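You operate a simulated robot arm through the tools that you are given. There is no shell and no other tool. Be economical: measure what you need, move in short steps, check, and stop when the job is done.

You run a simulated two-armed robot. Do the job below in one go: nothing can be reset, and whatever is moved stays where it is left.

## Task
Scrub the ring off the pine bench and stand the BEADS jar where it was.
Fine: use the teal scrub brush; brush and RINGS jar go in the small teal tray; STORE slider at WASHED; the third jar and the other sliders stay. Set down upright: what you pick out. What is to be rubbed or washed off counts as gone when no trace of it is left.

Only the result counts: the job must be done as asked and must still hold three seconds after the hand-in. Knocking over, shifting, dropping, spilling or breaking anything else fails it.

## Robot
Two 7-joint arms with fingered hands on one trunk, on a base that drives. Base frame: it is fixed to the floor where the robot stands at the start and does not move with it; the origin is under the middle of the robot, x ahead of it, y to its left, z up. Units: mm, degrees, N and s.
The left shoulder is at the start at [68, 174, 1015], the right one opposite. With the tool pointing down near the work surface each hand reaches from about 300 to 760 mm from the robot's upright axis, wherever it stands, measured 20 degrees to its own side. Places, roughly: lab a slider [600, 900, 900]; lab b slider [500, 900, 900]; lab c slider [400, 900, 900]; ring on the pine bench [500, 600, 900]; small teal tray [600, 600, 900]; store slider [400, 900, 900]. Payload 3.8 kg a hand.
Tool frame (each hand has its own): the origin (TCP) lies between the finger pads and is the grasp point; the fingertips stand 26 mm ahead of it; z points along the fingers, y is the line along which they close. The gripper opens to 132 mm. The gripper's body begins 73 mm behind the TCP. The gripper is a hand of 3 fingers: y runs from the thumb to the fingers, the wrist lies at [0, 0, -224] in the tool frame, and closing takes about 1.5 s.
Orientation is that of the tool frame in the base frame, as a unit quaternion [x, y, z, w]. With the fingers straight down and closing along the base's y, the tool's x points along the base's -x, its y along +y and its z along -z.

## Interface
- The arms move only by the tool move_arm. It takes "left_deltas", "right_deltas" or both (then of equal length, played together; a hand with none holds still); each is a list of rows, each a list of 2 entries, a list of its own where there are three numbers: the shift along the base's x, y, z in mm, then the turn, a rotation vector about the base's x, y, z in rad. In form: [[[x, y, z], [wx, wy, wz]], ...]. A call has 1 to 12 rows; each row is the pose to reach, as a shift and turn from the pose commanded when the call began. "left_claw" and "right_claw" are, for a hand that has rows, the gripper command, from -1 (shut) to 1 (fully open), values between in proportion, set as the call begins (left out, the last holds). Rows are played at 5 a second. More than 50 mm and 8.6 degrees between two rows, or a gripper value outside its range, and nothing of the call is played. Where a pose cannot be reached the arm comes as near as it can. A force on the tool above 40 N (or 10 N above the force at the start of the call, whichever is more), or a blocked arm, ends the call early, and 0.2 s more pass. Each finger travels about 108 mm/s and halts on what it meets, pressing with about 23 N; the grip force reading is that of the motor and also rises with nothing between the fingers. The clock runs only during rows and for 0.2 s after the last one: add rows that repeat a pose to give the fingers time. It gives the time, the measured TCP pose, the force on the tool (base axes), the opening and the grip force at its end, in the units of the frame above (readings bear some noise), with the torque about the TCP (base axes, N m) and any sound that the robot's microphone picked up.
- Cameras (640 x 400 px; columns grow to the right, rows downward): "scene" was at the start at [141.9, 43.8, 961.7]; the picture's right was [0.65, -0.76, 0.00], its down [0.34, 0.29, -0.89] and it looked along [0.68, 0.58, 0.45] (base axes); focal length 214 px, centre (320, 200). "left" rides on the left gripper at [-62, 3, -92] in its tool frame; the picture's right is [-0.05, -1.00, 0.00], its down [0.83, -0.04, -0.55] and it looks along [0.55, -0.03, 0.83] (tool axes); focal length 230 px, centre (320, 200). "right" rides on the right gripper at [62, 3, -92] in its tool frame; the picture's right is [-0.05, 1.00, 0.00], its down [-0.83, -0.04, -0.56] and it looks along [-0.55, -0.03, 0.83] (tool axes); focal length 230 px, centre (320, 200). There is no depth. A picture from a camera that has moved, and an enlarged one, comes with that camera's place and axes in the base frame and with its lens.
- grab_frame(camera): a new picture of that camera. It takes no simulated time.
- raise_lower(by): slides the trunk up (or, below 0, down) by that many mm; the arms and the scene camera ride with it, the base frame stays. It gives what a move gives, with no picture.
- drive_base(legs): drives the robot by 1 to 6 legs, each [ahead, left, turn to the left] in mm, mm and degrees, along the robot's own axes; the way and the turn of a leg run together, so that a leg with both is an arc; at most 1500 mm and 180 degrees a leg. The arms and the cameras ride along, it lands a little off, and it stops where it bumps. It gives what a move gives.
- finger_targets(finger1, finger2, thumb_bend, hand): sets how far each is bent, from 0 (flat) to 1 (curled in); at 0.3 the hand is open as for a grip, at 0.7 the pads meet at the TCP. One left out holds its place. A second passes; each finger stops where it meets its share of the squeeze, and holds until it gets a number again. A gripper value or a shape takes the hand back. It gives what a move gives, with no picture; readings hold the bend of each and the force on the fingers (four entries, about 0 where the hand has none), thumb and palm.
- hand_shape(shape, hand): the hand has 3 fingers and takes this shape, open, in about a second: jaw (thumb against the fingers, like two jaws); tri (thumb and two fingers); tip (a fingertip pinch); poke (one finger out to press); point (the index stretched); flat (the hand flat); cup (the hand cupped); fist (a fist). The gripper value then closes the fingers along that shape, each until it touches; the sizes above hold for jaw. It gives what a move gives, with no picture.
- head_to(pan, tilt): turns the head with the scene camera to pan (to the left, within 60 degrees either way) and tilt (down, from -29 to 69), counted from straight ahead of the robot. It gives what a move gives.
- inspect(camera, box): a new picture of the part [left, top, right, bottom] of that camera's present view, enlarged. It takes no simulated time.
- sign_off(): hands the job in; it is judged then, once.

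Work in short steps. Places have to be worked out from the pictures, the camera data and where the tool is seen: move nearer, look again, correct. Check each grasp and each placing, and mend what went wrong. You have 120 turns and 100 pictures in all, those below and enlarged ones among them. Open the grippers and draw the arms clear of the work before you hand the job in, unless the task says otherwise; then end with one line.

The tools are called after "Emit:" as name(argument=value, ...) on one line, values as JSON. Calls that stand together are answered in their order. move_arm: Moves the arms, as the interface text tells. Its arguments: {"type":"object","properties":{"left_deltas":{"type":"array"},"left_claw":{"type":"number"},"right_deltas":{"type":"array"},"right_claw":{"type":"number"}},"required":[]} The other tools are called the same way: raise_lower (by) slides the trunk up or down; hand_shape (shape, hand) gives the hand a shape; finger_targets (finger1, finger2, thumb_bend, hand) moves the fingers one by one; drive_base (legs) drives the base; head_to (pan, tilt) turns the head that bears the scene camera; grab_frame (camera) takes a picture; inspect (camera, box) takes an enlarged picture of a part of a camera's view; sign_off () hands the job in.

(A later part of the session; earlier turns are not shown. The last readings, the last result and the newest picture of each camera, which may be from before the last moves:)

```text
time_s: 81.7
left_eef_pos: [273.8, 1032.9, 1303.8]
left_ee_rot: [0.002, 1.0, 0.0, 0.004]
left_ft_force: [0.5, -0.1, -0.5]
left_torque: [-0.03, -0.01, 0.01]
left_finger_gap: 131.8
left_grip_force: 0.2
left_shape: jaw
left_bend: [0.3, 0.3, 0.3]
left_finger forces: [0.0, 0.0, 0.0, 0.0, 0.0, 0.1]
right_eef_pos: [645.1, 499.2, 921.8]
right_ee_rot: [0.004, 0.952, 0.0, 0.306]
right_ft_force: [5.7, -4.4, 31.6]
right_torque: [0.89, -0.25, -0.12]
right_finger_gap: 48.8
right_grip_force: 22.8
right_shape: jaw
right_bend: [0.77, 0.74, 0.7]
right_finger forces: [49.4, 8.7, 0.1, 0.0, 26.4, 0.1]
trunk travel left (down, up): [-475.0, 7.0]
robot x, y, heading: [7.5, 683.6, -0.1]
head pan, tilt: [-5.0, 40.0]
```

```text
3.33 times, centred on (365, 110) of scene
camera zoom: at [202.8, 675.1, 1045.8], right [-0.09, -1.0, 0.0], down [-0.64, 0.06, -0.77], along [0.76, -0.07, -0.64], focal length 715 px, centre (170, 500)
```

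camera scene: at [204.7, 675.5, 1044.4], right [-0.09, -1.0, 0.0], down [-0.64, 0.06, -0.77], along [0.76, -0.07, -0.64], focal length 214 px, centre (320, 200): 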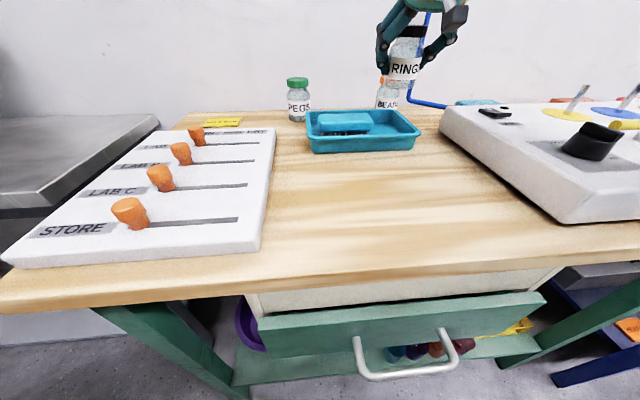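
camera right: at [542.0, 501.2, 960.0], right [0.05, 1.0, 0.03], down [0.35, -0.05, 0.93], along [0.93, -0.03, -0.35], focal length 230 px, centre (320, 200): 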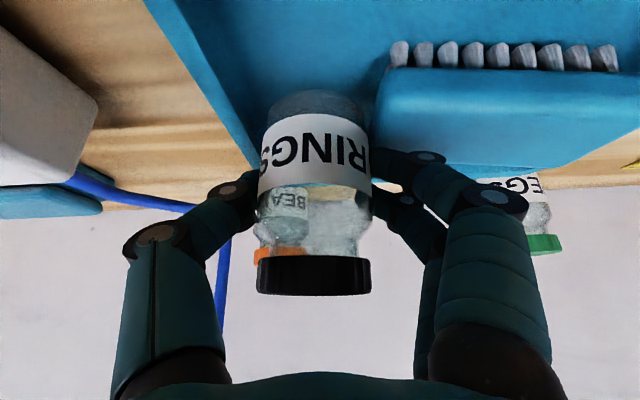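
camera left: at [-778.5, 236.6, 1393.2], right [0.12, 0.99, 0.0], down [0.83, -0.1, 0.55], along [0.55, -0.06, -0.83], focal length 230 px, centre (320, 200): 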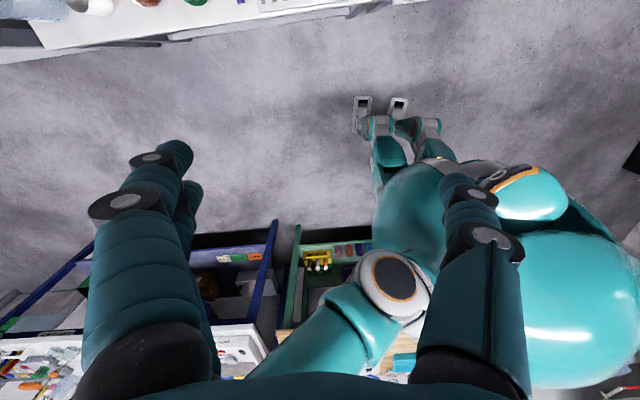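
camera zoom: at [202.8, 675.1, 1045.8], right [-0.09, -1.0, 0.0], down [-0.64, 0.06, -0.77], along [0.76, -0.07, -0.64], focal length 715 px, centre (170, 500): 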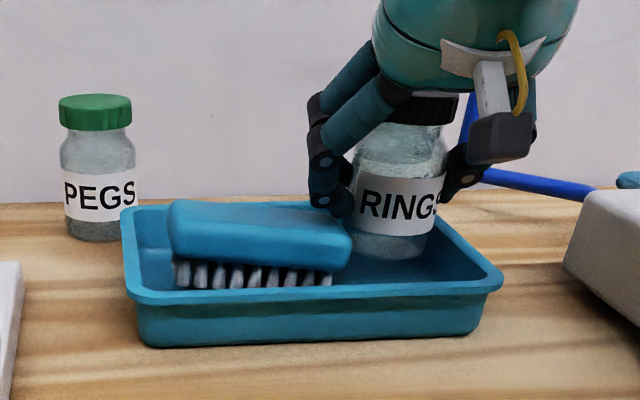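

A finger ran into the brush (31 N). I lift straight back up and check jar and brush.

Emit:
move_arm(right_deltas=[[[0, 0, 30], [0, 0, 0]], [[0, 0, 60], [0, 0, 0]], [[0, -10, 90], [0, 0, 0]], [[0, -10, 90], [0, 0, 0]]])

Emit:
grab_frame(camera="right")

Emit:
inspect(camera="scene", box=[280, 10, 480, 170])

```text
time_s: 82.7
left_eef_pos: [277.5, 1034.1, 1299.8]
left_ee_rot: [0.001, 1.0, 0.0, 0.0]
left_ft_force: [-0.3, 0.5, 0.1]
left_torque: [-0.03, -0.01, -0.03]
left_finger_gap: 131.9
left_grip_force: 0.0
left_shape: jaw
left_bend: [0.3, 0.3, 0.3]
left_finger forces: [0.1, 0.0, 0.0, 0.1, 0.1, 0.0]
right_eef_pos: [643.3, 489.0, 998.1]
right_ee_rot: [0.003, 0.955, 0.0, 0.295]
right_ft_force: [0.6, -0.7, -1.3]
right_torque: [-0.02, 0.0, -0.01]
right_finger_gap: 47.3
right_grip_force: 23.0
right_shape: jaw
right_bend: [0.74, 0.74, 0.7]
right_finger forces: [10.7, 11.4, 0.1, 0.0, 20.9, 0.1]
trunk travel left (down, up): [-475.0, 7.0]
robot x, y, heading: [6.7, 682.3, -0.2]
head pan, tilt: [-5.0, 40.0]
```

```text
46 pictures are left
camera right: at [540.2, 491.0, 1038.4], right [0.05, 1.0, 0.03], down [0.37, -0.05, 0.93], along [0.93, -0.03, -0.37], focal length 230 px, centre (320, 200)
```

right: 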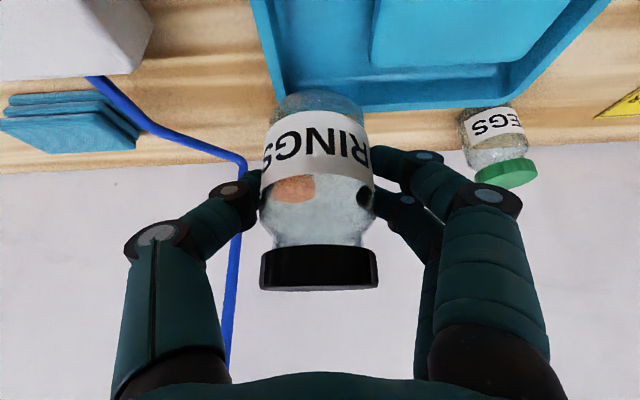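

```text
2.50 times, centred on (380, 90) of scene
camera zoom: at [204.5, 675.1, 1044.3], right [-0.09, -1.0, 0.0], down [-0.64, 0.06, -0.77], along [0.76, -0.07, -0.64], focal length 536 px, centre (170, 475)
```

zoom: 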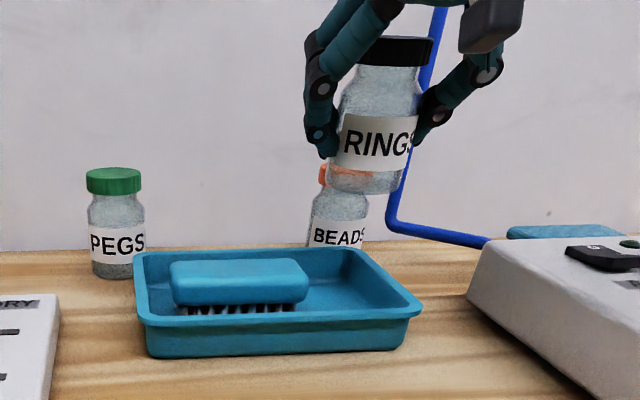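

Jar still held upright. To avoid the brush I'll yaw the hand −90° about the vertical so the fingers stand in front of and behind the jar.

Emit:
move_arm(right_deltas=[[[-1, 1, 5], [0, 0, -0.143]], [[-2, 2, 10], [0, 0, -0.286]], [[-3, 3, 15], [0, 0, -0.428]], [[-4, 4, 20], [0, 0, -0.571]], [[-5, 6, 20], [0, 0, -0.714]], [[-5, 7, 20], [0, 0, -0.857]], [[-6, 8, 20], [0, 0, -1.0]], [[-7, 9, 20], [0, 0, -1.142]], [[-8, 11, 20], [0, 0, -1.285]], [[-9, 12, 20], [0, 0, -1.428]], [[-9, 13, 20], [0, 0, -1.571]], [[-9, 13, 20], [0, 0, -1.571]]])

Emit:
grab_frame(camera="right")

Emit:
grab_frame(camera="scene")

```text
time_s: 85.3
left_eef_pos: [276.8, 1032.6, 1301.9]
left_ee_rot: [0.002, 1.0, 0.001, 0.0]
left_ft_force: [0.1, 0.2, -0.1]
left_torque: [-0.02, 0.04, 0.01]
left_finger_gap: 131.9
left_grip_force: 0.1
left_shape: jaw
left_bend: [0.3, 0.3, 0.3]
left_finger forces: [0.0, 0.0, 0.1, 0.1, 0.1, 0.1]
right_eef_pos: [634.4, 501.2, 1019.8]
right_ee_rot: [0.677, 0.674, -0.208, 0.209]
right_ft_force: [-0.3, 0.1, -1.0]
right_torque: [0.05, 0.01, -0.03]
right_finger_gap: 47.2
right_grip_force: 23.1
right_shape: jaw
right_bend: [0.74, 0.74, 0.7]
right_finger forces: [10.5, 11.4, 0.1, 0.0, 21.0, 0.0]
trunk travel left (down, up): [-475.0, 7.0]
robot x, y, heading: [12.0, 683.6, -0.0]
head pan, tilt: [-5.0, 40.0]
```

```text
44 pictures are left
camera right: at [637.9, 603.5, 1060.8], right [1.0, -0.05, 0.03], down [-0.05, -0.37, 0.93], along [-0.03, -0.93, -0.37], focal length 230 px, centre (320, 200)
```

right: 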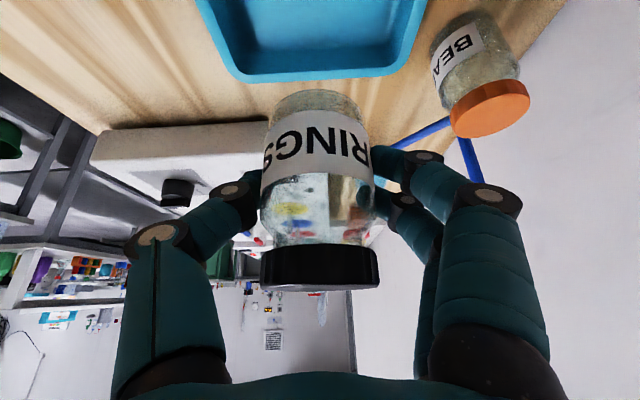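

```text
43 pictures are left
camera scene: at [204.4, 674.4, 1044.4], right [-0.09, -1.0, 0.0], down [-0.64, 0.06, -0.77], along [0.76, -0.07, -0.64], focal length 214 px, centre (320, 200)
```

scene: 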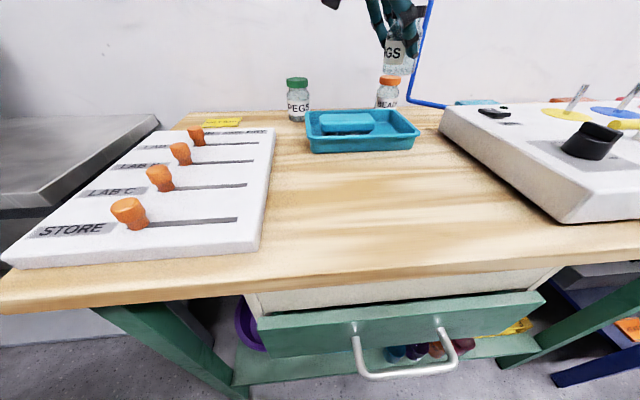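

Tray region under the jar is clear. I descend in steps, watching force.

Emit:
move_arm(right_deltas=[[[0, 0, -35], [0, 0, 0]], [[0, 0, -70], [0, 0, 0]], [[0, 0, -95], [0, 0, 0]], [[0, 0, -107], [0, 0, 0]]])

Emit:
inspect(camera="scene", box=[280, 40, 450, 170])

```text
time_s: 86.3
left_eef_pos: [277.0, 1033.0, 1302.0]
left_ee_rot: [0.002, 1.0, 0.0, 0.0]
left_ft_force: [-0.5, -0.5, 0.2]
left_torque: [-0.02, -0.01, -0.02]
left_finger_gap: 131.9
left_grip_force: 0.1
left_shape: jaw
left_bend: [0.3, 0.3, 0.3]
left_finger forces: [0.0, 0.1, 0.0, 0.0, 0.0, 0.0]
right_eef_pos: [630.9, 499.5, 913.0]
right_ee_rot: [0.677, 0.674, -0.209, 0.21]
right_ft_force: [-0.7, 0.3, -1.6]
right_torque: [0.01, -0.02, 0.03]
right_finger_gap: 47.2
right_grip_force: 23.1
right_shape: jaw
right_bend: [0.74, 0.74, 0.7]
right_finger forces: [10.6, 11.3, 0.0, 0.1, 20.7, 0.1]
right hand out of reach, approached as far as the arm can: row 4
trunk travel left (down, up): [-475.0, 7.0]
robot x, y, heading: [13.2, 688.2, -0.2]
head pan, tilt: [-5.0, 40.0]
```

```text
3.08 times, centred on (365, 105) of scene
camera zoom: at [204.5, 674.8, 1044.4], right [-0.09, -1.0, 0.0], down [-0.64, 0.06, -0.77], along [0.76, -0.07, -0.64], focal length 660 px, centre (182, 492)
```

zoom: 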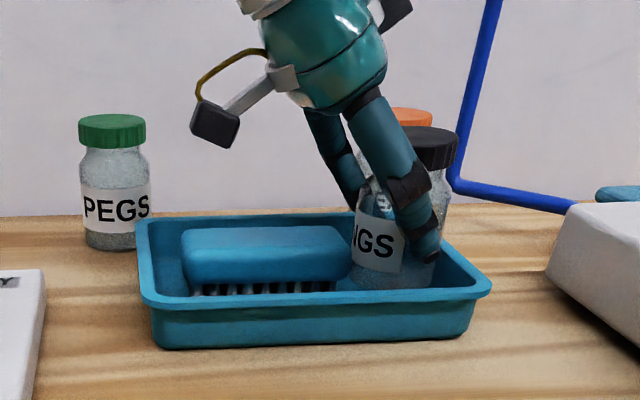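

The arm meets a joint limit at z=913; I lower the trunk instead by 8 mm, then check force.

Emit:
raise_lower(by=-8)

```text
time_s: 86.9
left_eef_pos: [276.2, 1034.2, 1293.2]
left_ee_rot: [0.002, 1.0, 0.0, 0.001]
left_ft_force: [-0.4, 0.1, -0.2]
left_torque: [0.02, 0.0, -0.01]
left_finger_gap: 132.0
left_grip_force: 0.0
left_shape: jaw
left_bend: [0.3, 0.3, 0.3]
left_finger forces: [0.1, 0.0, 0.0, 0.0, 0.0, 0.0]
right_eef_pos: [630.0, 498.4, 907.1]
right_ee_rot: [0.676, 0.674, -0.209, 0.211]
right_ft_force: [0.1, 0.3, -0.9]
right_torque: [-0.01, -0.01, -0.03]
right_finger_gap: 47.1
right_grip_force: 22.9
right_shape: jaw
right_bend: [0.74, 0.74, 0.7]
right_finger forces: [11.0, 11.4, 0.0, 0.0, 21.1, 0.1]
trunk travel left (down, up): [-467.0, 15.0]
robot x, y, heading: [10.5, 684.9, -0.0]
head pan, tilt: [-5.0, 40.0]
```

Still no contact (z≈906). I lower 2 mm more at a time.

Emit:
raise_lower(by=-2.5)

```text
time_s: 87.4
left_eef_pos: [277.1, 1032.3, 1290.9]
left_ee_rot: [0.002, 1.0, 0.0, 0.001]
left_ft_force: [-0.1, 0.6, 0.1]
left_torque: [0.02, 0.03, 0.03]
left_finger_gap: 131.8
left_grip_force: 0.1
left_shape: jaw
left_bend: [0.3, 0.3, 0.3]
left_finger forces: [0.0, 0.0, 0.0, 0.0, 0.0, 0.1]
right_eef_pos: [629.9, 500.5, 904.0]
right_ee_rot: [0.677, 0.674, -0.209, 0.209]
right_ft_force: [-0.6, 0.0, 0.5]
right_torque: [0.01, 0.0, 0.01]
right_finger_gap: 47.0
right_grip_force: 22.7
right_shape: jaw
right_bend: [0.74, 0.74, 0.7]
right_finger forces: [11.3, 11.3, 0.1, 0.0, 21.1, 0.0]
trunk travel left (down, up): [-465.0, 17.0]
robot x, y, heading: [6.5, 683.3, -0.3]
head pan, tilt: [-5.0, 40.0]
```

Emit:
raise_lower(by=-1.5)

Emit:
inspect(camera="scene", box=[320, 60, 440, 160])

```text
time_s: 87.9
left_eef_pos: [275.6, 1034.2, 1289.5]
left_ee_rot: [0.003, 1.0, 0.0, 0.0]
left_ft_force: [0.2, -0.3, -0.2]
left_torque: [0.02, 0.0, 0.03]
left_finger_gap: 132.2
left_grip_force: 0.0
left_shape: jaw
left_bend: [0.3, 0.3, 0.3]
left_finger forces: [0.1, 0.0, 0.1, 0.1, 0.1, 0.1]
right_eef_pos: [631.1, 500.2, 904.0]
right_ee_rot: [0.676, 0.674, -0.209, 0.211]
right_ft_force: [0.2, -0.2, 4.0]
right_torque: [0.04, 0.09, 0.04]
right_finger_gap: 47.1
right_grip_force: 23.4
right_shape: jaw
right_bend: [0.74, 0.74, 0.7]
right_finger forces: [11.6, 11.9, 0.0, 0.0, 21.8, 0.0]
trunk travel left (down, up): [-463.0, 19.0]
robot x, y, heading: [7.6, 687.2, -0.3]
head pan, tilt: [-5.0, 40.0]
```

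```text
4.00 times, centred on (380, 110) of scene
camera zoom: at [203.4, 675.0, 1027.6], right [-0.09, -1.0, 0.0], down [-0.64, 0.06, -0.77], along [0.76, -0.07, -0.64], focal length 858 px, centre (80, 560)
```

zoom: 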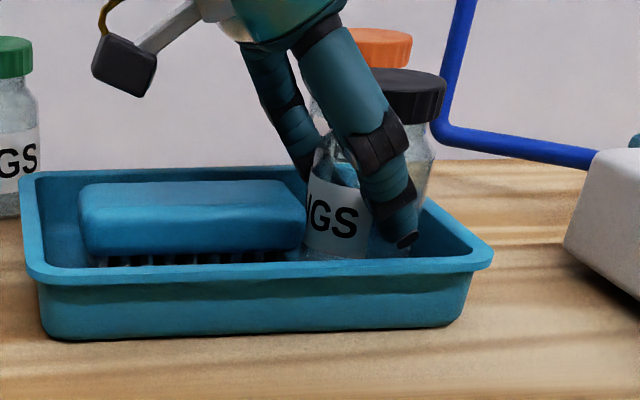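

Contact at 4 N. I open to ~68 mm and lift along the tool axis.

Emit:
move_arm(right_deltas=[[[0, 0, 0], [0, 0, 0]], [[0, 0, 0], [0, 0, 0]], [[0, 0, 0], [0, 0, 0]], [[0, 0, 0], [0, 0, 0]]], right_claw=0.03)

Emit:
move_arm(right_deltas=[[[0, 10, 20], [0, 0, 0]], [[0, 22, 42], [0, 0, 0]], [[0, 34, 64], [0, 0, 0]], [[0, 46, 90], [0, 0, 0]], [[0, 56, 120], [0, 0, 0]]])

Emit:
inspect(camera="scene", box=[280, 40, 450, 170])

Emit:
grab_frame(camera="right")

```text
time_s: 88.9
left_eef_pos: [278.0, 1033.1, 1288.8]
left_ee_rot: [0.003, 1.0, 0.0, 0.0]
left_ft_force: [-0.1, 0.2, -0.9]
left_torque: [-0.02, 0.01, 0.01]
left_finger_gap: 132.0
left_grip_force: 0.0
left_shape: jaw
left_bend: [0.3, 0.3, 0.3]
left_finger forces: [0.0, 0.0, 0.0, 0.0, 0.0, 0.0]
right_eef_pos: [630.7, 499.6, 902.5]
right_ee_rot: [0.677, 0.673, -0.21, 0.21]
right_ft_force: [0.0, 0.1, 0.0]
right_torque: [0.0, 0.03, 0.0]
right_finger_gap: 67.4
right_grip_force: 0.1
right_shape: jaw
right_bend: [0.73, 0.73, 0.7]
right_finger forces: [0.1, 0.0, 0.0, 0.1, 0.0, 0.0]
trunk travel left (down, up): [-463.0, 19.0]
robot x, y, heading: [12.7, 682.8, -0.1]
head pan, tilt: [-5.0, 40.0]
```

```text
time_s: 90.1
left_eef_pos: [277.7, 1034.5, 1290.3]
left_ee_rot: [0.001, 1.0, -0.001, 0.001]
left_ft_force: [-1.2, -0.1, 1.1]
left_torque: [0.03, -0.02, -0.03]
left_finger_gap: 131.8
left_grip_force: 0.0
left_shape: jaw
left_bend: [0.3, 0.3, 0.3]
left_finger forces: [0.1, 0.1, 0.0, 0.0, 0.1, 0.1]
right_eef_pos: [627.8, 556.2, 1024.5]
right_ee_rot: [0.676, 0.674, -0.209, 0.21]
right_ft_force: [0.1, 0.0, -1.1]
right_torque: [0.0, 0.04, -0.03]
right_finger_gap: 67.6
right_grip_force: 0.0
right_shape: jaw
right_bend: [0.73, 0.73, 0.7]
right_finger forces: [0.0, 0.1, 0.0, 0.0, 0.0, 0.0]
trunk travel left (down, up): [-463.0, 19.0]
robot x, y, heading: [13.3, 683.8, 0.0]
head pan, tilt: [-5.0, 40.0]
```

```text
3.08 times, centred on (365, 105) of scene
camera zoom: at [203.2, 675.3, 1027.7], right [-0.09, -1.0, 0.0], down [-0.64, 0.06, -0.77], along [0.76, -0.07, -0.64], focal length 660 px, centre (182, 492)
```

zoom: 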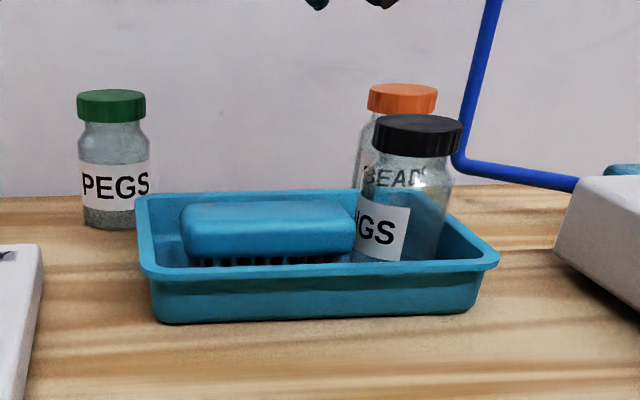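

```text
39 pictures are left
camera right: at [632.2, 657.7, 1065.9], right [1.0, -0.05, 0.03], down [-0.05, -0.37, 0.93], along [-0.03, -0.93, -0.37], focal length 230 px, centre (320, 200)
```

right: 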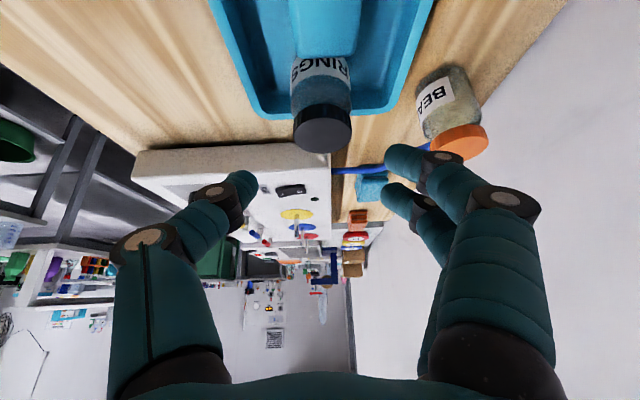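

RINGS stands upright beside the brush. Next BEADS: I yaw the hand back +90° while moving clear, above everything.

Emit:
move_arm(right_deltas=[[[-6, -8, 6], [0, 0, 0.143]], [[-12, -16, 12], [0, 0, 0.286]], [[-18, -24, 18], [0, 0, 0.428]], [[-24, -32, 24], [0, 0, 0.571]], [[-30, -40, 30], [0, 0, 0.714]], [[-36, -48, 36], [0, 0, 0.857]], [[-42, -56, 42], [0, 0, 1.0]], [[-48, -64, 48], [0, 0, 1.142]], [[-54, -72, 54], [0, 0, 1.285]], [[-60, -80, 58], [0, 0, 1.428]], [[-66, -88, 58], [0, 0, 1.571]], [[-66, -96, 58], [0, 0, 1.571]]], right_claw=0.29)

Emit:
grab_frame(camera="right")

```text
time_s: 92.7
left_eef_pos: [277.6, 1033.4, 1289.5]
left_ee_rot: [0.002, 1.0, 0.0, 0.0]
left_ft_force: [0.0, 0.4, 0.3]
left_torque: [-0.01, -0.04, 0.04]
left_finger_gap: 131.9
left_grip_force: 0.0
left_shape: jaw
left_bend: [0.3, 0.3, 0.3]
left_finger forces: [0.0, 0.0, 0.0, 0.1, 0.1, 0.1]
right_eef_pos: [564.8, 460.4, 1080.4]
right_ee_rot: [0.001, 0.955, 0.002, 0.296]
right_ft_force: [0.1, -0.3, -0.2]
right_torque: [-0.06, 0.02, -0.01]
right_finger_gap: 84.6
right_grip_force: 0.1
right_shape: jaw
right_bend: [0.7, 0.7, 0.68]
right_finger forces: [0.0, 0.0, 0.0, 0.0, 0.0, 0.0]
trunk travel left (down, up): [-463.0, 19.0]
robot x, y, heading: [10.8, 685.5, -0.1]
head pan, tilt: [-5.0, 40.0]
```

```text
38 pictures are left
camera right: at [461.6, 461.9, 1121.0], right [0.04, 1.0, 0.03], down [0.37, -0.05, 0.93], along [0.93, -0.03, -0.37], focal length 230 px, centre (320, 200)
```

right: 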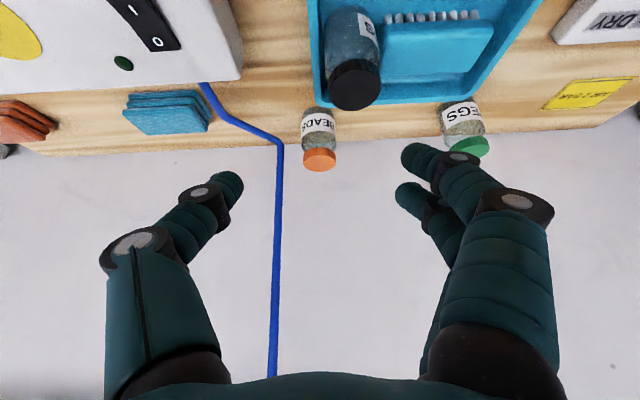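

BEADS at ≈(773, 457). I move to the pre-grasp point and on to the grasp (TCP z≈900).

Emit:
move_arm(right_deltas=[[[38, -1, -24], [0, 0, 0]], [[76, -2, -48], [0, 0, 0]], [[114, -2, -72], [0, 0, 0]], [[151, -2, -96], [0, 0, 0]], [[151, -2, -96], [0, 0, 0]]])

Emit:
grab_frame(camera="right")

```text
time_s: 93.9
left_eef_pos: [276.4, 1033.6, 1290.0]
left_ee_rot: [0.002, 1.0, -0.001, 0.001]
left_ft_force: [-0.7, 0.1, -0.1]
left_torque: [0.03, -0.01, 0.01]
left_finger_gap: 132.1
left_grip_force: 0.1
left_shape: jaw
left_bend: [0.3, 0.3, 0.3]
left_finger forces: [0.0, 0.0, 0.0, 0.0, 0.0, 0.0]
right_eef_pos: [715.0, 456.9, 984.8]
right_ee_rot: [0.002, 0.955, 0.001, 0.297]
right_ft_force: [0.5, 0.6, 0.4]
right_torque: [0.03, -0.05, 0.03]
right_finger_gap: 85.1
right_grip_force: 0.0
right_shape: jaw
right_bend: [0.7, 0.7, 0.68]
right_finger forces: [0.0, 0.1, 0.0, 0.0, 0.1, 0.0]
trunk travel left (down, up): [-463.0, 19.0]
robot x, y, heading: [10.3, 685.5, -0.2]
head pan, tilt: [-5.0, 40.0]
```

```text
37 pictures are left
camera right: at [612.6, 460.1, 1025.4], right [0.05, 1.0, 0.03], down [0.37, -0.05, 0.93], along [0.93, -0.03, -0.37], focal length 230 px, centre (320, 200)
```

right: 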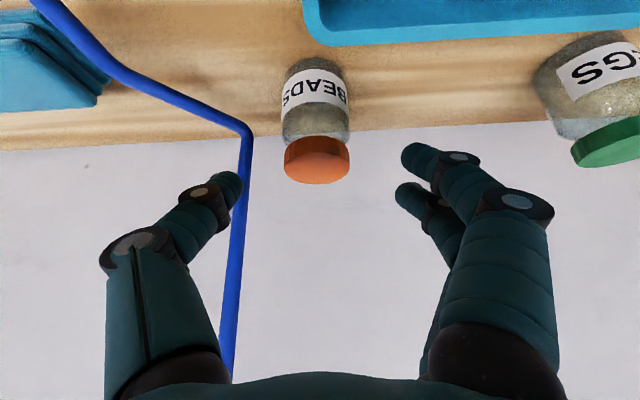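

BEADS centre ≈(767, 456). Advancing to the grasp.

Emit:
move_arm(right_deltas=[[[14, -1, -22], [0, 0, 0]], [[28, -1, -44], [0, 0, 0]], [[42, -1, -66], [0, 0, 0]], [[51, -1, -80], [0, 0, 0]], [[51, -1, -85], [0, 0, 0]]])

Emit:
grab_frame(camera="right")

```text
time_s: 95.1
left_eef_pos: [276.8, 1033.6, 1289.8]
left_ee_rot: [0.001, 1.0, 0.0, 0.001]
left_ft_force: [-0.1, 0.2, -0.3]
left_torque: [0.02, -0.02, 0.01]
left_finger_gap: 131.9
left_grip_force: 0.0
left_shape: jaw
left_bend: [0.3, 0.3, 0.3]
left_finger forces: [0.0, 0.0, 0.0, 0.1, 0.1, 0.0]
right_eef_pos: [766.5, 456.9, 900.2]
right_ee_rot: [0.002, 0.955, 0.002, 0.297]
right_ft_force: [0.3, 0.6, -0.8]
right_torque: [0.0, 0.02, 0.0]
right_finger_gap: 84.5
right_grip_force: 0.1
right_shape: jaw
right_bend: [0.7, 0.7, 0.68]
right_finger forces: [0.0, 0.1, 0.1, 0.1, 0.1, 0.0]
trunk travel left (down, up): [-463.0, 19.0]
robot x, y, heading: [13.0, 686.3, -0.3]
head pan, tilt: [-5.0, 40.0]
```

```text
36 pictures are left
camera right: at [663.2, 459.4, 940.5], right [0.05, 1.0, 0.03], down [0.37, -0.05, 0.93], along [0.93, -0.03, -0.37], focal length 230 px, centre (320, 200)
```

right: 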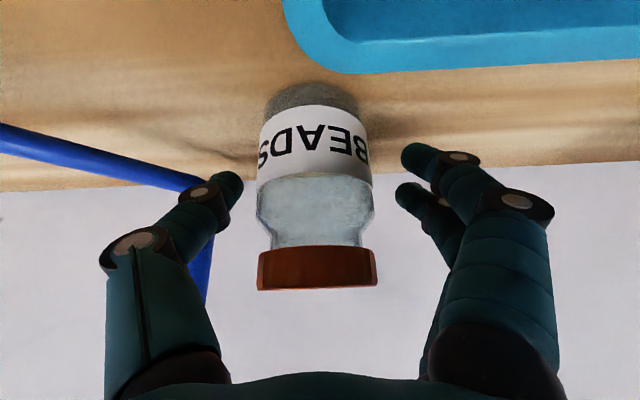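

Well positioned; close and lift.

Emit:
move_arm(right_deltas=[[[0, 0, 0], [0, 0, 0]], [[0, 0, 0], [0, 0, 0]], [[0, 0, 0], [0, 0, 0]], [[0, 0, 0], [0, 0, 0]], [[0, 0, 0], [0, 0, 0]], [[0, 0, 0], [0, 0, 0]]], right_claw=-1)

Emit:
move_arm(right_deltas=[[[0, 0, 25], [0, 0, 0]], [[0, 0, 60], [0, 0, 0]], [[-10, 0, 100], [0, 0, 0]], [[-30, 0, 140], [0, 0, 0]], [[-70, 15, 150], [0, 0, 0]], [[-115, 30, 150], [0, 0, 0]], [[-160, 45, 150], [0, 0, 0]], [[-205, 60, 150], [0, 0, 0]], [[-250, 75, 150], [0, 0, 0]], [[-295, 85, 150], [0, 0, 0]], [[-325, 98, 150], [0, 0, 0]], [[-325, 98, 150], [0, 0, 0]]])

Emit:
grab_frame(camera="right")

Emit:
grab_frame(camera="scene")

```text
time_s: 96.5
left_eef_pos: [276.5, 1033.3, 1290.2]
left_ee_rot: [0.002, 1.0, 0.0, 0.001]
left_ft_force: [0.2, -0.5, 0.0]
left_torque: [-0.01, -0.02, -0.03]
left_finger_gap: 131.6
left_grip_force: 0.1
left_shape: jaw
left_bend: [0.3, 0.3, 0.3]
left_finger forces: [0.1, 0.0, 0.1, 0.1, 0.0, 0.0]
right_eef_pos: [766.3, 457.3, 900.1]
right_ee_rot: [0.002, 0.955, 0.001, 0.297]
right_ft_force: [1.1, -1.1, 0.3]
right_torque: [-0.04, 0.02, 0.02]
right_finger_gap: 45.2
right_grip_force: 23.3
right_shape: jaw
right_bend: [0.74, 0.73, 0.7]
right_finger forces: [10.5, 9.6, 0.0, 0.1, 20.8, 0.0]
trunk travel left (down, up): [-463.0, 19.0]
robot x, y, heading: [10.6, 684.8, -0.2]
head pan, tilt: [-5.0, 40.0]
```

```text
time_s: 99.1
left_eef_pos: [276.8, 1033.3, 1289.2]
left_ee_rot: [0.002, 1.0, 0.0, 0.001]
left_ft_force: [0.6, -0.7, -0.5]
left_torque: [0.02, -0.03, 0.0]
left_finger_gap: 131.8
left_grip_force: 0.1
left_shape: jaw
left_bend: [0.3, 0.3, 0.3]
left_finger forces: [0.0, 0.0, 0.0, 0.0, 0.0, 0.0]
right_eef_pos: [441.9, 555.5, 1048.3]
right_ee_rot: [0.002, 0.955, 0.0, 0.296]
right_ft_force: [0.6, 0.0, -1.3]
right_torque: [-0.01, 0.02, -0.02]
right_finger_gap: 44.7
right_grip_force: 22.4
right_shape: jaw
right_bend: [0.74, 0.73, 0.7]
right_finger forces: [10.7, 9.7, 0.0, 0.0, 20.3, 0.1]
trunk travel left (down, up): [-463.0, 19.0]
robot x, y, heading: [7.0, 680.9, -0.2]
head pan, tilt: [-5.0, 40.0]
```

```text
35 pictures are left
camera right: at [338.5, 557.4, 1087.8], right [0.05, 1.0, 0.03], down [0.37, -0.05, 0.93], along [0.93, -0.03, -0.37], focal length 230 px, centre (320, 200)
```

right: 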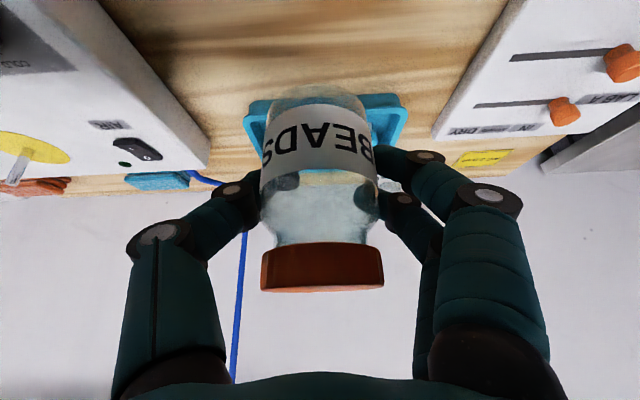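

```text
34 pictures are left
camera scene: at [203.9, 674.8, 1027.4], right [-0.09, -1.0, 0.0], down [-0.64, 0.06, -0.77], along [0.76, -0.07, -0.64], focal length 214 px, centre (320, 200)
```

scene: 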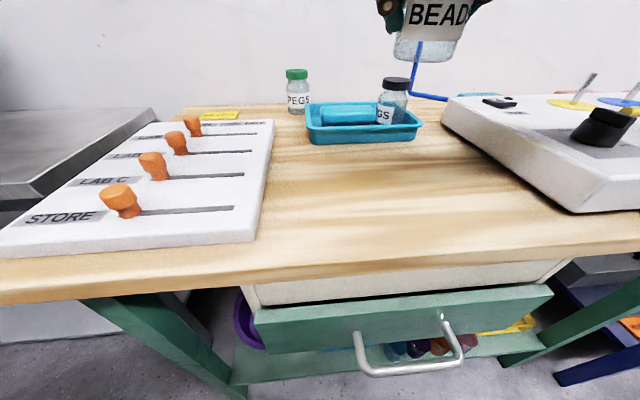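

I lower BEADS over the ring's former centre (≈[449, 556]).

Emit:
move_arm(right_deltas=[[[5, 0, -40], [0, 0, 0]], [[5, 0, -80], [0, 0, 0]], [[5, 0, -120], [0, 0, 0]], [[5, 0, -140], [0, 0, 0]], [[5, 0, -146], [0, 0, 0]], [[5, 0, -148], [0, 0, 0]]])

```text
time_s: 100.5
left_eef_pos: [276.7, 1034.1, 1289.2]
left_ee_rot: [0.002, 1.0, 0.0, 0.001]
left_ft_force: [0.6, -0.7, 0.6]
left_torque: [0.04, 0.02, -0.01]
left_finger_gap: 131.7
left_grip_force: 0.1
left_shape: jaw
left_bend: [0.3, 0.3, 0.3]
left_finger forces: [0.1, 0.0, 0.0, 0.1, 0.1, 0.0]
right_eef_pos: [446.4, 553.8, 900.8]
right_ee_rot: [0.003, 0.955, 0.001, 0.297]
right_ft_force: [-0.7, -0.2, 0.2]
right_torque: [0.0, 0.0, 0.0]
right_finger_gap: 44.9
right_grip_force: 23.1
right_shape: jaw
right_bend: [0.74, 0.73, 0.7]
right_finger forces: [10.7, 10.0, 0.0, 0.0, 20.3, 0.1]
trunk travel left (down, up): [-463.0, 19.0]
robot x, y, heading: [11.3, 685.7, -0.3]
head pan, tilt: [-5.0, 40.0]
```

Near contact; lower a couple of mm until force shows.

Emit:
move_arm(right_deltas=[[[0, 0, -1], [0, 0, 0]], [[0, 0, -2], [0, 0, 0]]])

Emit:
inspect(camera="scene", box=[300, 80, 480, 220])

```text
time_s: 101.1
left_eef_pos: [277.2, 1034.0, 1289.7]
left_ee_rot: [0.002, 1.0, 0.0, 0.0]
left_ft_force: [0.6, -1.2, 0.0]
left_torque: [0.02, 0.03, -0.01]
left_finger_gap: 132.0
left_grip_force: 0.1
left_shape: jaw
left_bend: [0.3, 0.3, 0.3]
left_finger forces: [0.0, 0.0, 0.0, 0.0, 0.1, 0.0]
right_eef_pos: [447.6, 554.4, 899.6]
right_ee_rot: [0.002, 0.955, 0.001, 0.297]
right_ft_force: [0.4, 0.0, 1.0]
right_torque: [0.03, 0.02, -0.03]
right_finger_gap: 45.1
right_grip_force: 23.2
right_shape: jaw
right_bend: [0.74, 0.73, 0.7]
right_finger forces: [11.1, 10.6, 0.0, 0.0, 20.7, 0.0]
trunk travel left (down, up): [-463.0, 19.0]
robot x, y, heading: [11.7, 686.4, -0.5]
head pan, tilt: [-5.0, 40.0]
```

```text
2.86 times, centred on (390, 150) of scene
camera zoom: at [203.7, 675.0, 1027.6], right [-0.09, -1.0, 0.0], down [-0.64, 0.06, -0.77], along [0.76, -0.07, -0.64], focal length 613 px, centre (120, 343)
```

zoom: 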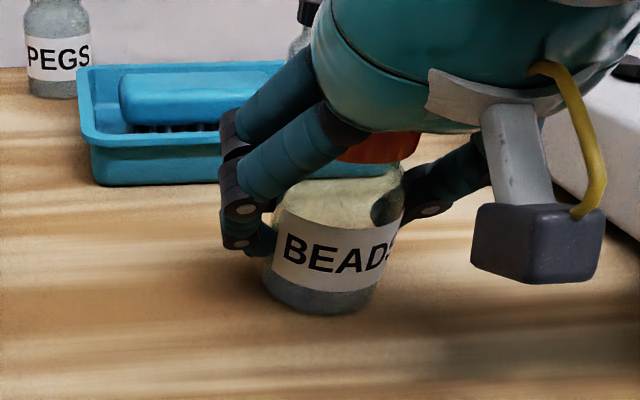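

Contact. I open and withdraw along the tool axis.

Emit:
move_arm(right_deltas=[[[0, 0, -0.5], [0, 0, 0]], [[0, 0, -0.5], [0, 0, 0]], [[0, 0, -0.5], [0, 0, 0]], [[0, 0, -0.5], [0, 0, 0]], [[-11, 0, 16], [0, 0, 0]], [[-25, 0, 36], [0, 0, 0]], [[-45, 0, 66], [0, 0, 0]], [[-60, 0, 100], [0, 0, 0]], [[-60, 0, 145], [0, 0, 0]]], right_claw=0.29)

Emit:
grab_frame(camera="right")

Emit:
inspect(camera="scene", box=[280, 60, 480, 220])

```text
time_s: 103.1
left_eef_pos: [277.5, 1033.2, 1290.8]
left_ee_rot: [0.002, 1.0, -0.001, 0.001]
left_ft_force: [0.1, -0.2, -0.5]
left_torque: [-0.01, 0.01, -0.02]
left_finger_gap: 131.9
left_grip_force: 0.0
left_shape: jaw
left_bend: [0.3, 0.3, 0.3]
left_finger forces: [0.0, 0.1, 0.0, 0.0, 0.0, 0.1]
right_eef_pos: [398.6, 555.8, 1024.6]
right_ee_rot: [0.003, 0.955, -0.001, 0.296]
right_ft_force: [0.0, -0.4, -0.1]
right_torque: [-0.02, 0.0, 0.02]
right_finger_gap: 85.1
right_grip_force: 0.1
right_shape: jaw
right_bend: [0.7, 0.7, 0.68]
right_finger forces: [0.0, 0.0, 0.0, 0.0, 0.0, 0.0]
right hand out of reach, approached as far as the arm can: row 8, 9
trunk travel left (down, up): [-463.0, 19.0]
robot x, y, heading: [12.8, 685.3, 0.0]
head pan, tilt: [-5.0, 40.0]
```

```text
32 pictures are left
camera right: at [295.0, 558.7, 1065.4], right [0.05, 1.0, 0.03], down [0.37, -0.05, 0.93], along [0.93, -0.03, -0.37], focal length 230 px, centre (320, 200)
```

right: 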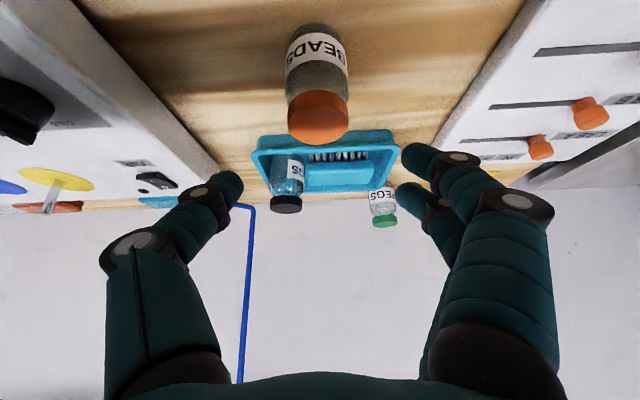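

```text
2.50 times, centred on (380, 140) of scene
camera zoom: at [203.3, 675.1, 1027.6], right [-0.09, -1.0, 0.0], down [-0.64, 0.06, -0.77], along [0.76, -0.07, -0.64], focal length 536 px, centre (170, 350)
```

zoom: 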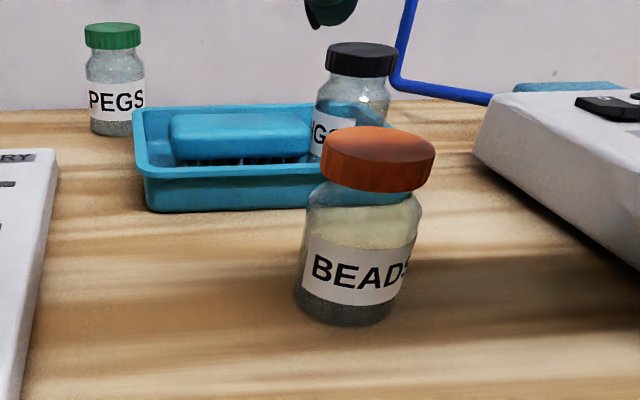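

BEADS stands upright on the ring's spot. Now the STORE slider: I turn the head to read the header and knob positions.

Emit:
head_to(pan=25, tilt=40)

Emit:
grab_frame(camera="scene")

Emit:
inspect(camera="scene", box=[280, 70, 440, 160])

```text
time_s: 104.1
left_eef_pos: [276.8, 1034.3, 1289.8]
left_ee_rot: [0.002, 1.0, 0.0, 0.001]
left_ft_force: [-0.1, 0.5, 0.2]
left_torque: [-0.02, -0.03, 0.02]
left_finger_gap: 131.9
left_grip_force: 0.0
left_shape: jaw
left_bend: [0.3, 0.3, 0.3]
left_finger forces: [0.0, 0.1, 0.1, 0.1, 0.1, 0.0]
right_eef_pos: [399.1, 556.9, 1024.3]
right_ee_rot: [0.003, 0.955, 0.0, 0.296]
right_ft_force: [0.0, 0.2, 0.9]
right_torque: [-0.03, 0.0, -0.01]
right_finger_gap: 85.1
right_grip_force: 0.0
right_shape: jaw
right_bend: [0.7, 0.7, 0.68]
right_finger forces: [0.0, 0.0, 0.0, 0.0, 0.1, 0.1]
trunk travel left (down, up): [-463.0, 19.0]
robot x, y, heading: [11.7, 686.2, -0.1]
head pan, tilt: [25.0, 40.0]
```

```text
30 pictures are left
camera scene: at [196.2, 718.3, 1027.5], right [0.42, -0.91, 0.0], down [-0.58, -0.27, -0.77], along [0.7, 0.32, -0.64], focal length 214 px, centre (320, 200)
```

scene: 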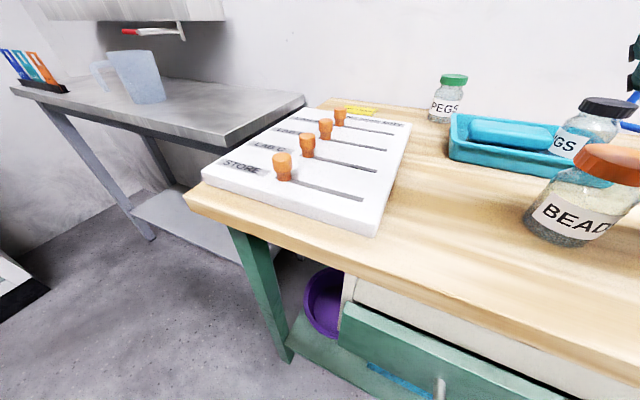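

```text
4.00 times, centred on (360, 115) of scene
camera zoom: at [196.2, 718.3, 1027.5], right [0.42, -0.91, 0.0], down [-0.58, -0.27, -0.77], along [0.7, 0.32, -0.64], focal length 858 px, centre (160, 540)
```

zoom: 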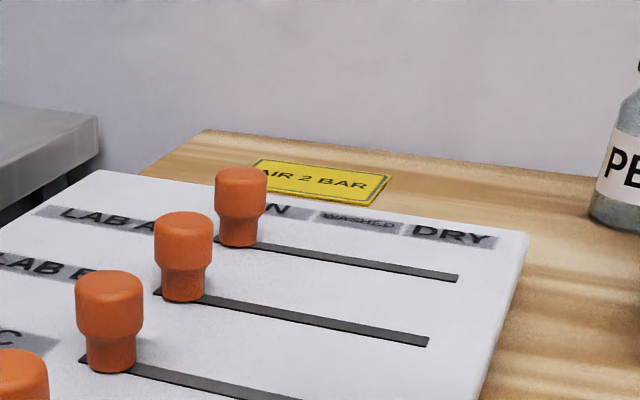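

Columns read IN, WASHED (middle), DRY (right); STORE knob is at IN, ≈(378, 849), so WASHED should be about y≈800. I bring the left hand above the knob for a closer look.

Emit:
move_arm(left_deltas=[[[12, -23, -36], [0, 0, 0]], [[25, -47, -72], [0, 0, 0]], [[38, -71, -108], [0, 0, 0]], [[50, -95, -144], [0, 0, 0]], [[63, -118, -180], [0, 0, 0]], [[76, -142, -216], [0, 0, 0]], [[88, -166, -252], [0, 0, 0]], [[101, -187, -280], [0, 0, 0]], [[101, -187, -280], [0, 0, 0]]], left_claw=0.0)

Emit:
grab_frame(camera="left")

Emit:
grab_frame(camera="scene")

```text
time_s: 106.1
left_eef_pos: [377.5, 849.2, 1010.1]
left_ee_rot: [0.002, 1.0, 0.0, 0.002]
left_ft_force: [0.9, -0.9, 0.2]
left_torque: [0.02, 0.0, 0.0]
left_finger_gap: 66.1
left_grip_force: 0.0
left_shape: jaw
left_bend: [0.73, 0.73, 0.7]
left_finger forces: [0.1, 0.0, 0.0, 0.1, 0.0, 0.0]
left hand out of reach, approached as far as the arm can: row 8
right_eef_pos: [397.4, 556.1, 1023.7]
right_ee_rot: [0.002, 0.955, 0.0, 0.296]
right_ft_force: [0.7, -0.4, 0.3]
right_torque: [0.02, -0.01, -0.01]
right_finger_gap: 85.0
right_grip_force: 0.0
right_shape: jaw
right_bend: [0.7, 0.7, 0.68]
right_finger forces: [0.0, 0.1, 0.1, 0.0, 0.0, 0.0]
trunk travel left (down, up): [-463.0, 19.0]
robot x, y, heading: [6.7, 685.6, -0.3]
head pan, tilt: [25.0, 40.0]
```

```text
28 pictures are left
camera left: at [438.7, 851.8, 1103.1], right [0.05, -1.0, 0.0], down [-0.83, -0.04, 0.55], along [-0.55, -0.03, -0.83], focal length 230 px, centre (320, 200)
```

left: 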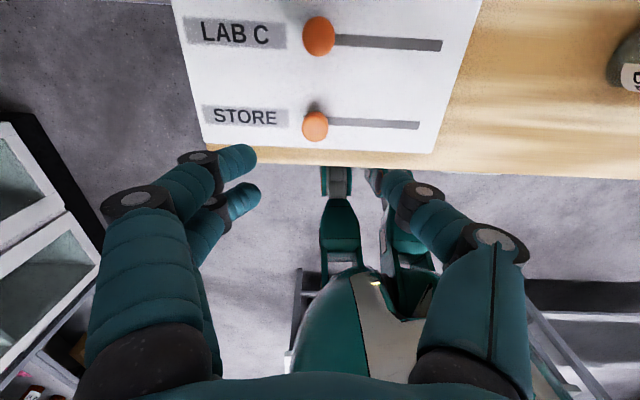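

```text
27 pictures are left
camera scene: at [196.3, 718.7, 1027.6], right [0.42, -0.91, 0.0], down [-0.58, -0.27, -0.77], along [0.7, 0.32, -0.64], focal length 214 px, centre (320, 200)
```

scene: 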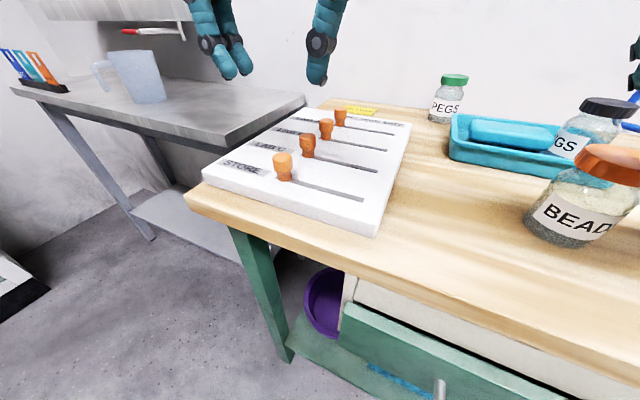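

STORE knob at ≈(382, 852), head z≈885–913; WASHED at y≈806. I lower the left hand around the knob.

Emit:
move_arm(left_deltas=[[[4, 3, -30], [0, 0, 0]], [[4, 3, -60], [0, 0, 0]], [[4, 3, -85], [0, 0, 0]], [[4, 3, -97], [0, 0, 0]], [[4, 3, -97], [0, 0, 0]]])

Emit:
grab_frame(camera="left")

Emit:
inspect(camera="scene", box=[200, 80, 420, 240])

```text
time_s: 107.3
left_eef_pos: [369.8, 876.1, 924.9]
left_ee_rot: [0.001, 1.0, -0.002, 0.001]
left_ft_force: [-0.4, 1.0, 0.1]
left_torque: [0.0, 0.02, -0.04]
left_finger_gap: 66.3
left_grip_force: 0.0
left_shape: jaw
left_bend: [0.73, 0.73, 0.7]
left_finger forces: [0.1, 0.1, 0.0, 0.0, 0.0, 0.1]
left hand out of reach, approached as far as the arm can: row 1, 2, 3, 4, 5
right_eef_pos: [398.0, 555.6, 1024.1]
right_ee_rot: [0.002, 0.955, 0.001, 0.297]
right_ft_force: [-0.2, 0.3, 0.1]
right_torque: [0.0, 0.01, 0.02]
right_finger_gap: 85.2
right_grip_force: 0.1
right_shape: jaw
right_bend: [0.7, 0.7, 0.68]
right_finger forces: [0.0, 0.0, 0.0, 0.1, 0.0, 0.0]
trunk travel left (down, up): [-463.0, 19.0]
robot x, y, heading: [13.1, 681.1, -0.3]
head pan, tilt: [25.0, 40.0]
```

```text
26 pictures are left
camera left: at [431.1, 878.2, 1017.3], right [0.05, -1.0, 0.0], down [-0.83, -0.04, 0.55], along [-0.55, -0.03, -0.83], focal length 230 px, centre (320, 200)
```

left: 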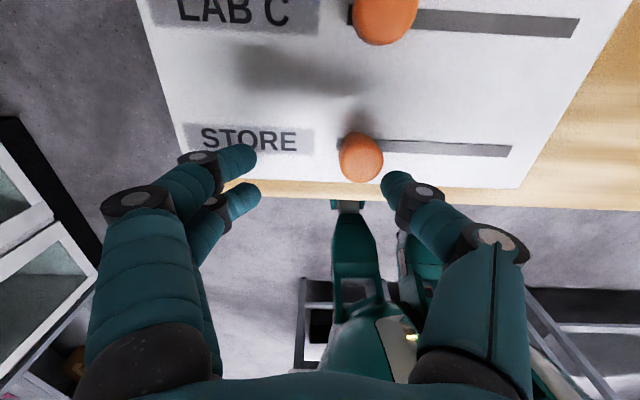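

```text
2.50 times, centred on (310, 160) of scene
camera zoom: at [196.1, 718.3, 1027.6], right [0.42, -0.91, 0.0], down [-0.58, -0.27, -0.77], along [0.7, 0.32, -0.64], focal length 536 px, centre (345, 300)
```

zoom: 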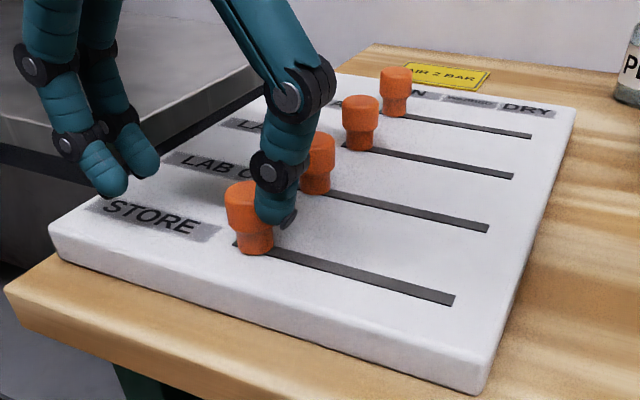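

The knob is too close to the body for the left arm; it drifted. I raise the hand, back the base up 130 mm, and retry.

Emit:
move_arm(left_deltas=[[[0, 0, 30], [0, 0, 0]], [[0, 0, 60], [0, 0, 0]], [[0, 0, 95], [0, 0, 0]]])

Emit:
drive_base(legs=[[-140, 0, 0]])

```text
time_s: 108.1
left_eef_pos: [371.0, 875.5, 1022.5]
left_ee_rot: [0.002, 1.0, 0.0, 0.001]
left_ft_force: [0.1, -0.2, -0.4]
left_torque: [0.02, -0.02, 0.01]
left_finger_gap: 66.4
left_grip_force: 0.1
left_shape: jaw
left_bend: [0.73, 0.73, 0.7]
left_finger forces: [0.1, 0.0, 0.0, 0.1, 0.0, 0.0]
right_eef_pos: [397.6, 556.4, 1024.5]
right_ee_rot: [0.002, 0.955, 0.001, 0.296]
right_ft_force: [0.2, -0.3, 0.4]
right_torque: [0.02, 0.0, 0.0]
right_finger_gap: 85.1
right_grip_force: 0.0
right_shape: jaw
right_bend: [0.7, 0.7, 0.68]
right_finger forces: [0.0, 0.0, 0.1, 0.1, 0.0, 0.0]
trunk travel left (down, up): [-463.0, 19.0]
robot x, y, heading: [13.7, 686.4, 0.1]
head pan, tilt: [25.0, 40.0]
```

```text
time_s: 109.4
left_eef_pos: [237.2, 875.2, 1022.2]
left_ee_rot: [0.002, 1.0, 0.001, 0.0]
left_ft_force: [-0.2, -0.3, -0.1]
left_torque: [0.0, -0.02, -0.02]
left_finger_gap: 66.2
left_grip_force: 0.1
left_shape: jaw
left_bend: [0.73, 0.73, 0.7]
left_finger forces: [0.0, 0.1, 0.0, 0.0, 0.0, 0.0]
right_eef_pos: [262.4, 555.6, 1023.6]
right_ee_rot: [0.003, 0.955, 0.0, 0.296]
right_ft_force: [-0.2, -0.3, 0.4]
right_torque: [0.02, 0.0, 0.0]
right_finger_gap: 85.0
right_grip_force: 0.1
right_shape: jaw
right_bend: [0.7, 0.7, 0.68]
right_finger forces: [0.1, 0.1, 0.1, 0.0, 0.0, 0.0]
trunk travel left (down, up): [-463.0, 19.0]
robot x, y, heading: [-121.5, 686.0, -0.5]
head pan, tilt: [25.0, 40.0]
```

Base moved back. I bring the left hand over the knob again.

Emit:
move_arm(left_deltas=[[[40, -6, 0], [0, 0, 0]], [[80, -12, 0], [0, 0, 0]], [[115, -18, -10], [0, 0, 0]], [[145, -23, -30], [0, 0, 0]], [[145, -23, -60], [0, 0, 0]], [[145, -23, -60], [0, 0, 0]]])

Emit:
grab_frame(camera="left")

```text
time_s: 110.8
left_eef_pos: [321.7, 909.5, 984.8]
left_ee_rot: [0.003, 1.0, -0.001, 0.002]
left_ft_force: [-0.4, -0.8, -0.4]
left_torque: [0.02, -0.01, 0.01]
left_finger_gap: 66.2
left_grip_force: 0.1
left_shape: jaw
left_bend: [0.73, 0.73, 0.7]
left_finger forces: [0.0, 0.0, 0.0, 0.1, 0.0, 0.0]
left hand out of reach, approached as far as the arm can: row 2, 3, 4, 5, 6
right_eef_pos: [263.1, 556.2, 1024.4]
right_ee_rot: [0.003, 0.955, 0.0, 0.296]
right_ft_force: [0.4, -1.2, -0.2]
right_torque: [0.01, 0.02, 0.0]
right_finger_gap: 85.1
right_grip_force: 0.0
right_shape: jaw
right_bend: [0.7, 0.7, 0.68]
right_finger forces: [0.1, 0.0, 0.0, 0.0, 0.1, 0.1]
trunk travel left (down, up): [-463.0, 19.0]
robot x, y, heading: [-119.3, 683.3, -0.2]
head pan, tilt: [25.0, 40.0]
```

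```text
24 pictures are left
camera left: at [382.1, 911.9, 1076.9], right [0.05, -1.0, 0.0], down [-0.83, -0.04, 0.55], along [-0.55, -0.03, -0.83], focal length 230 px, centre (320, 200)
```

left: 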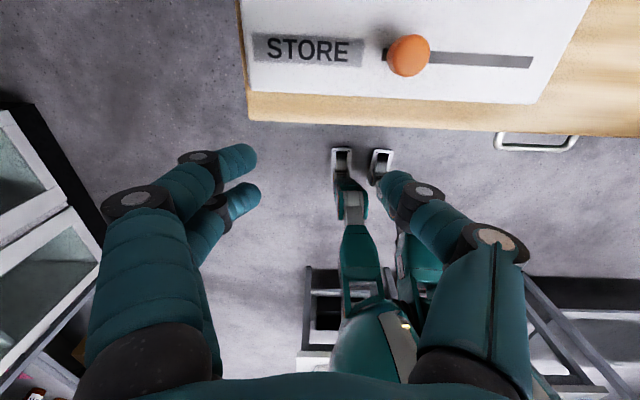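

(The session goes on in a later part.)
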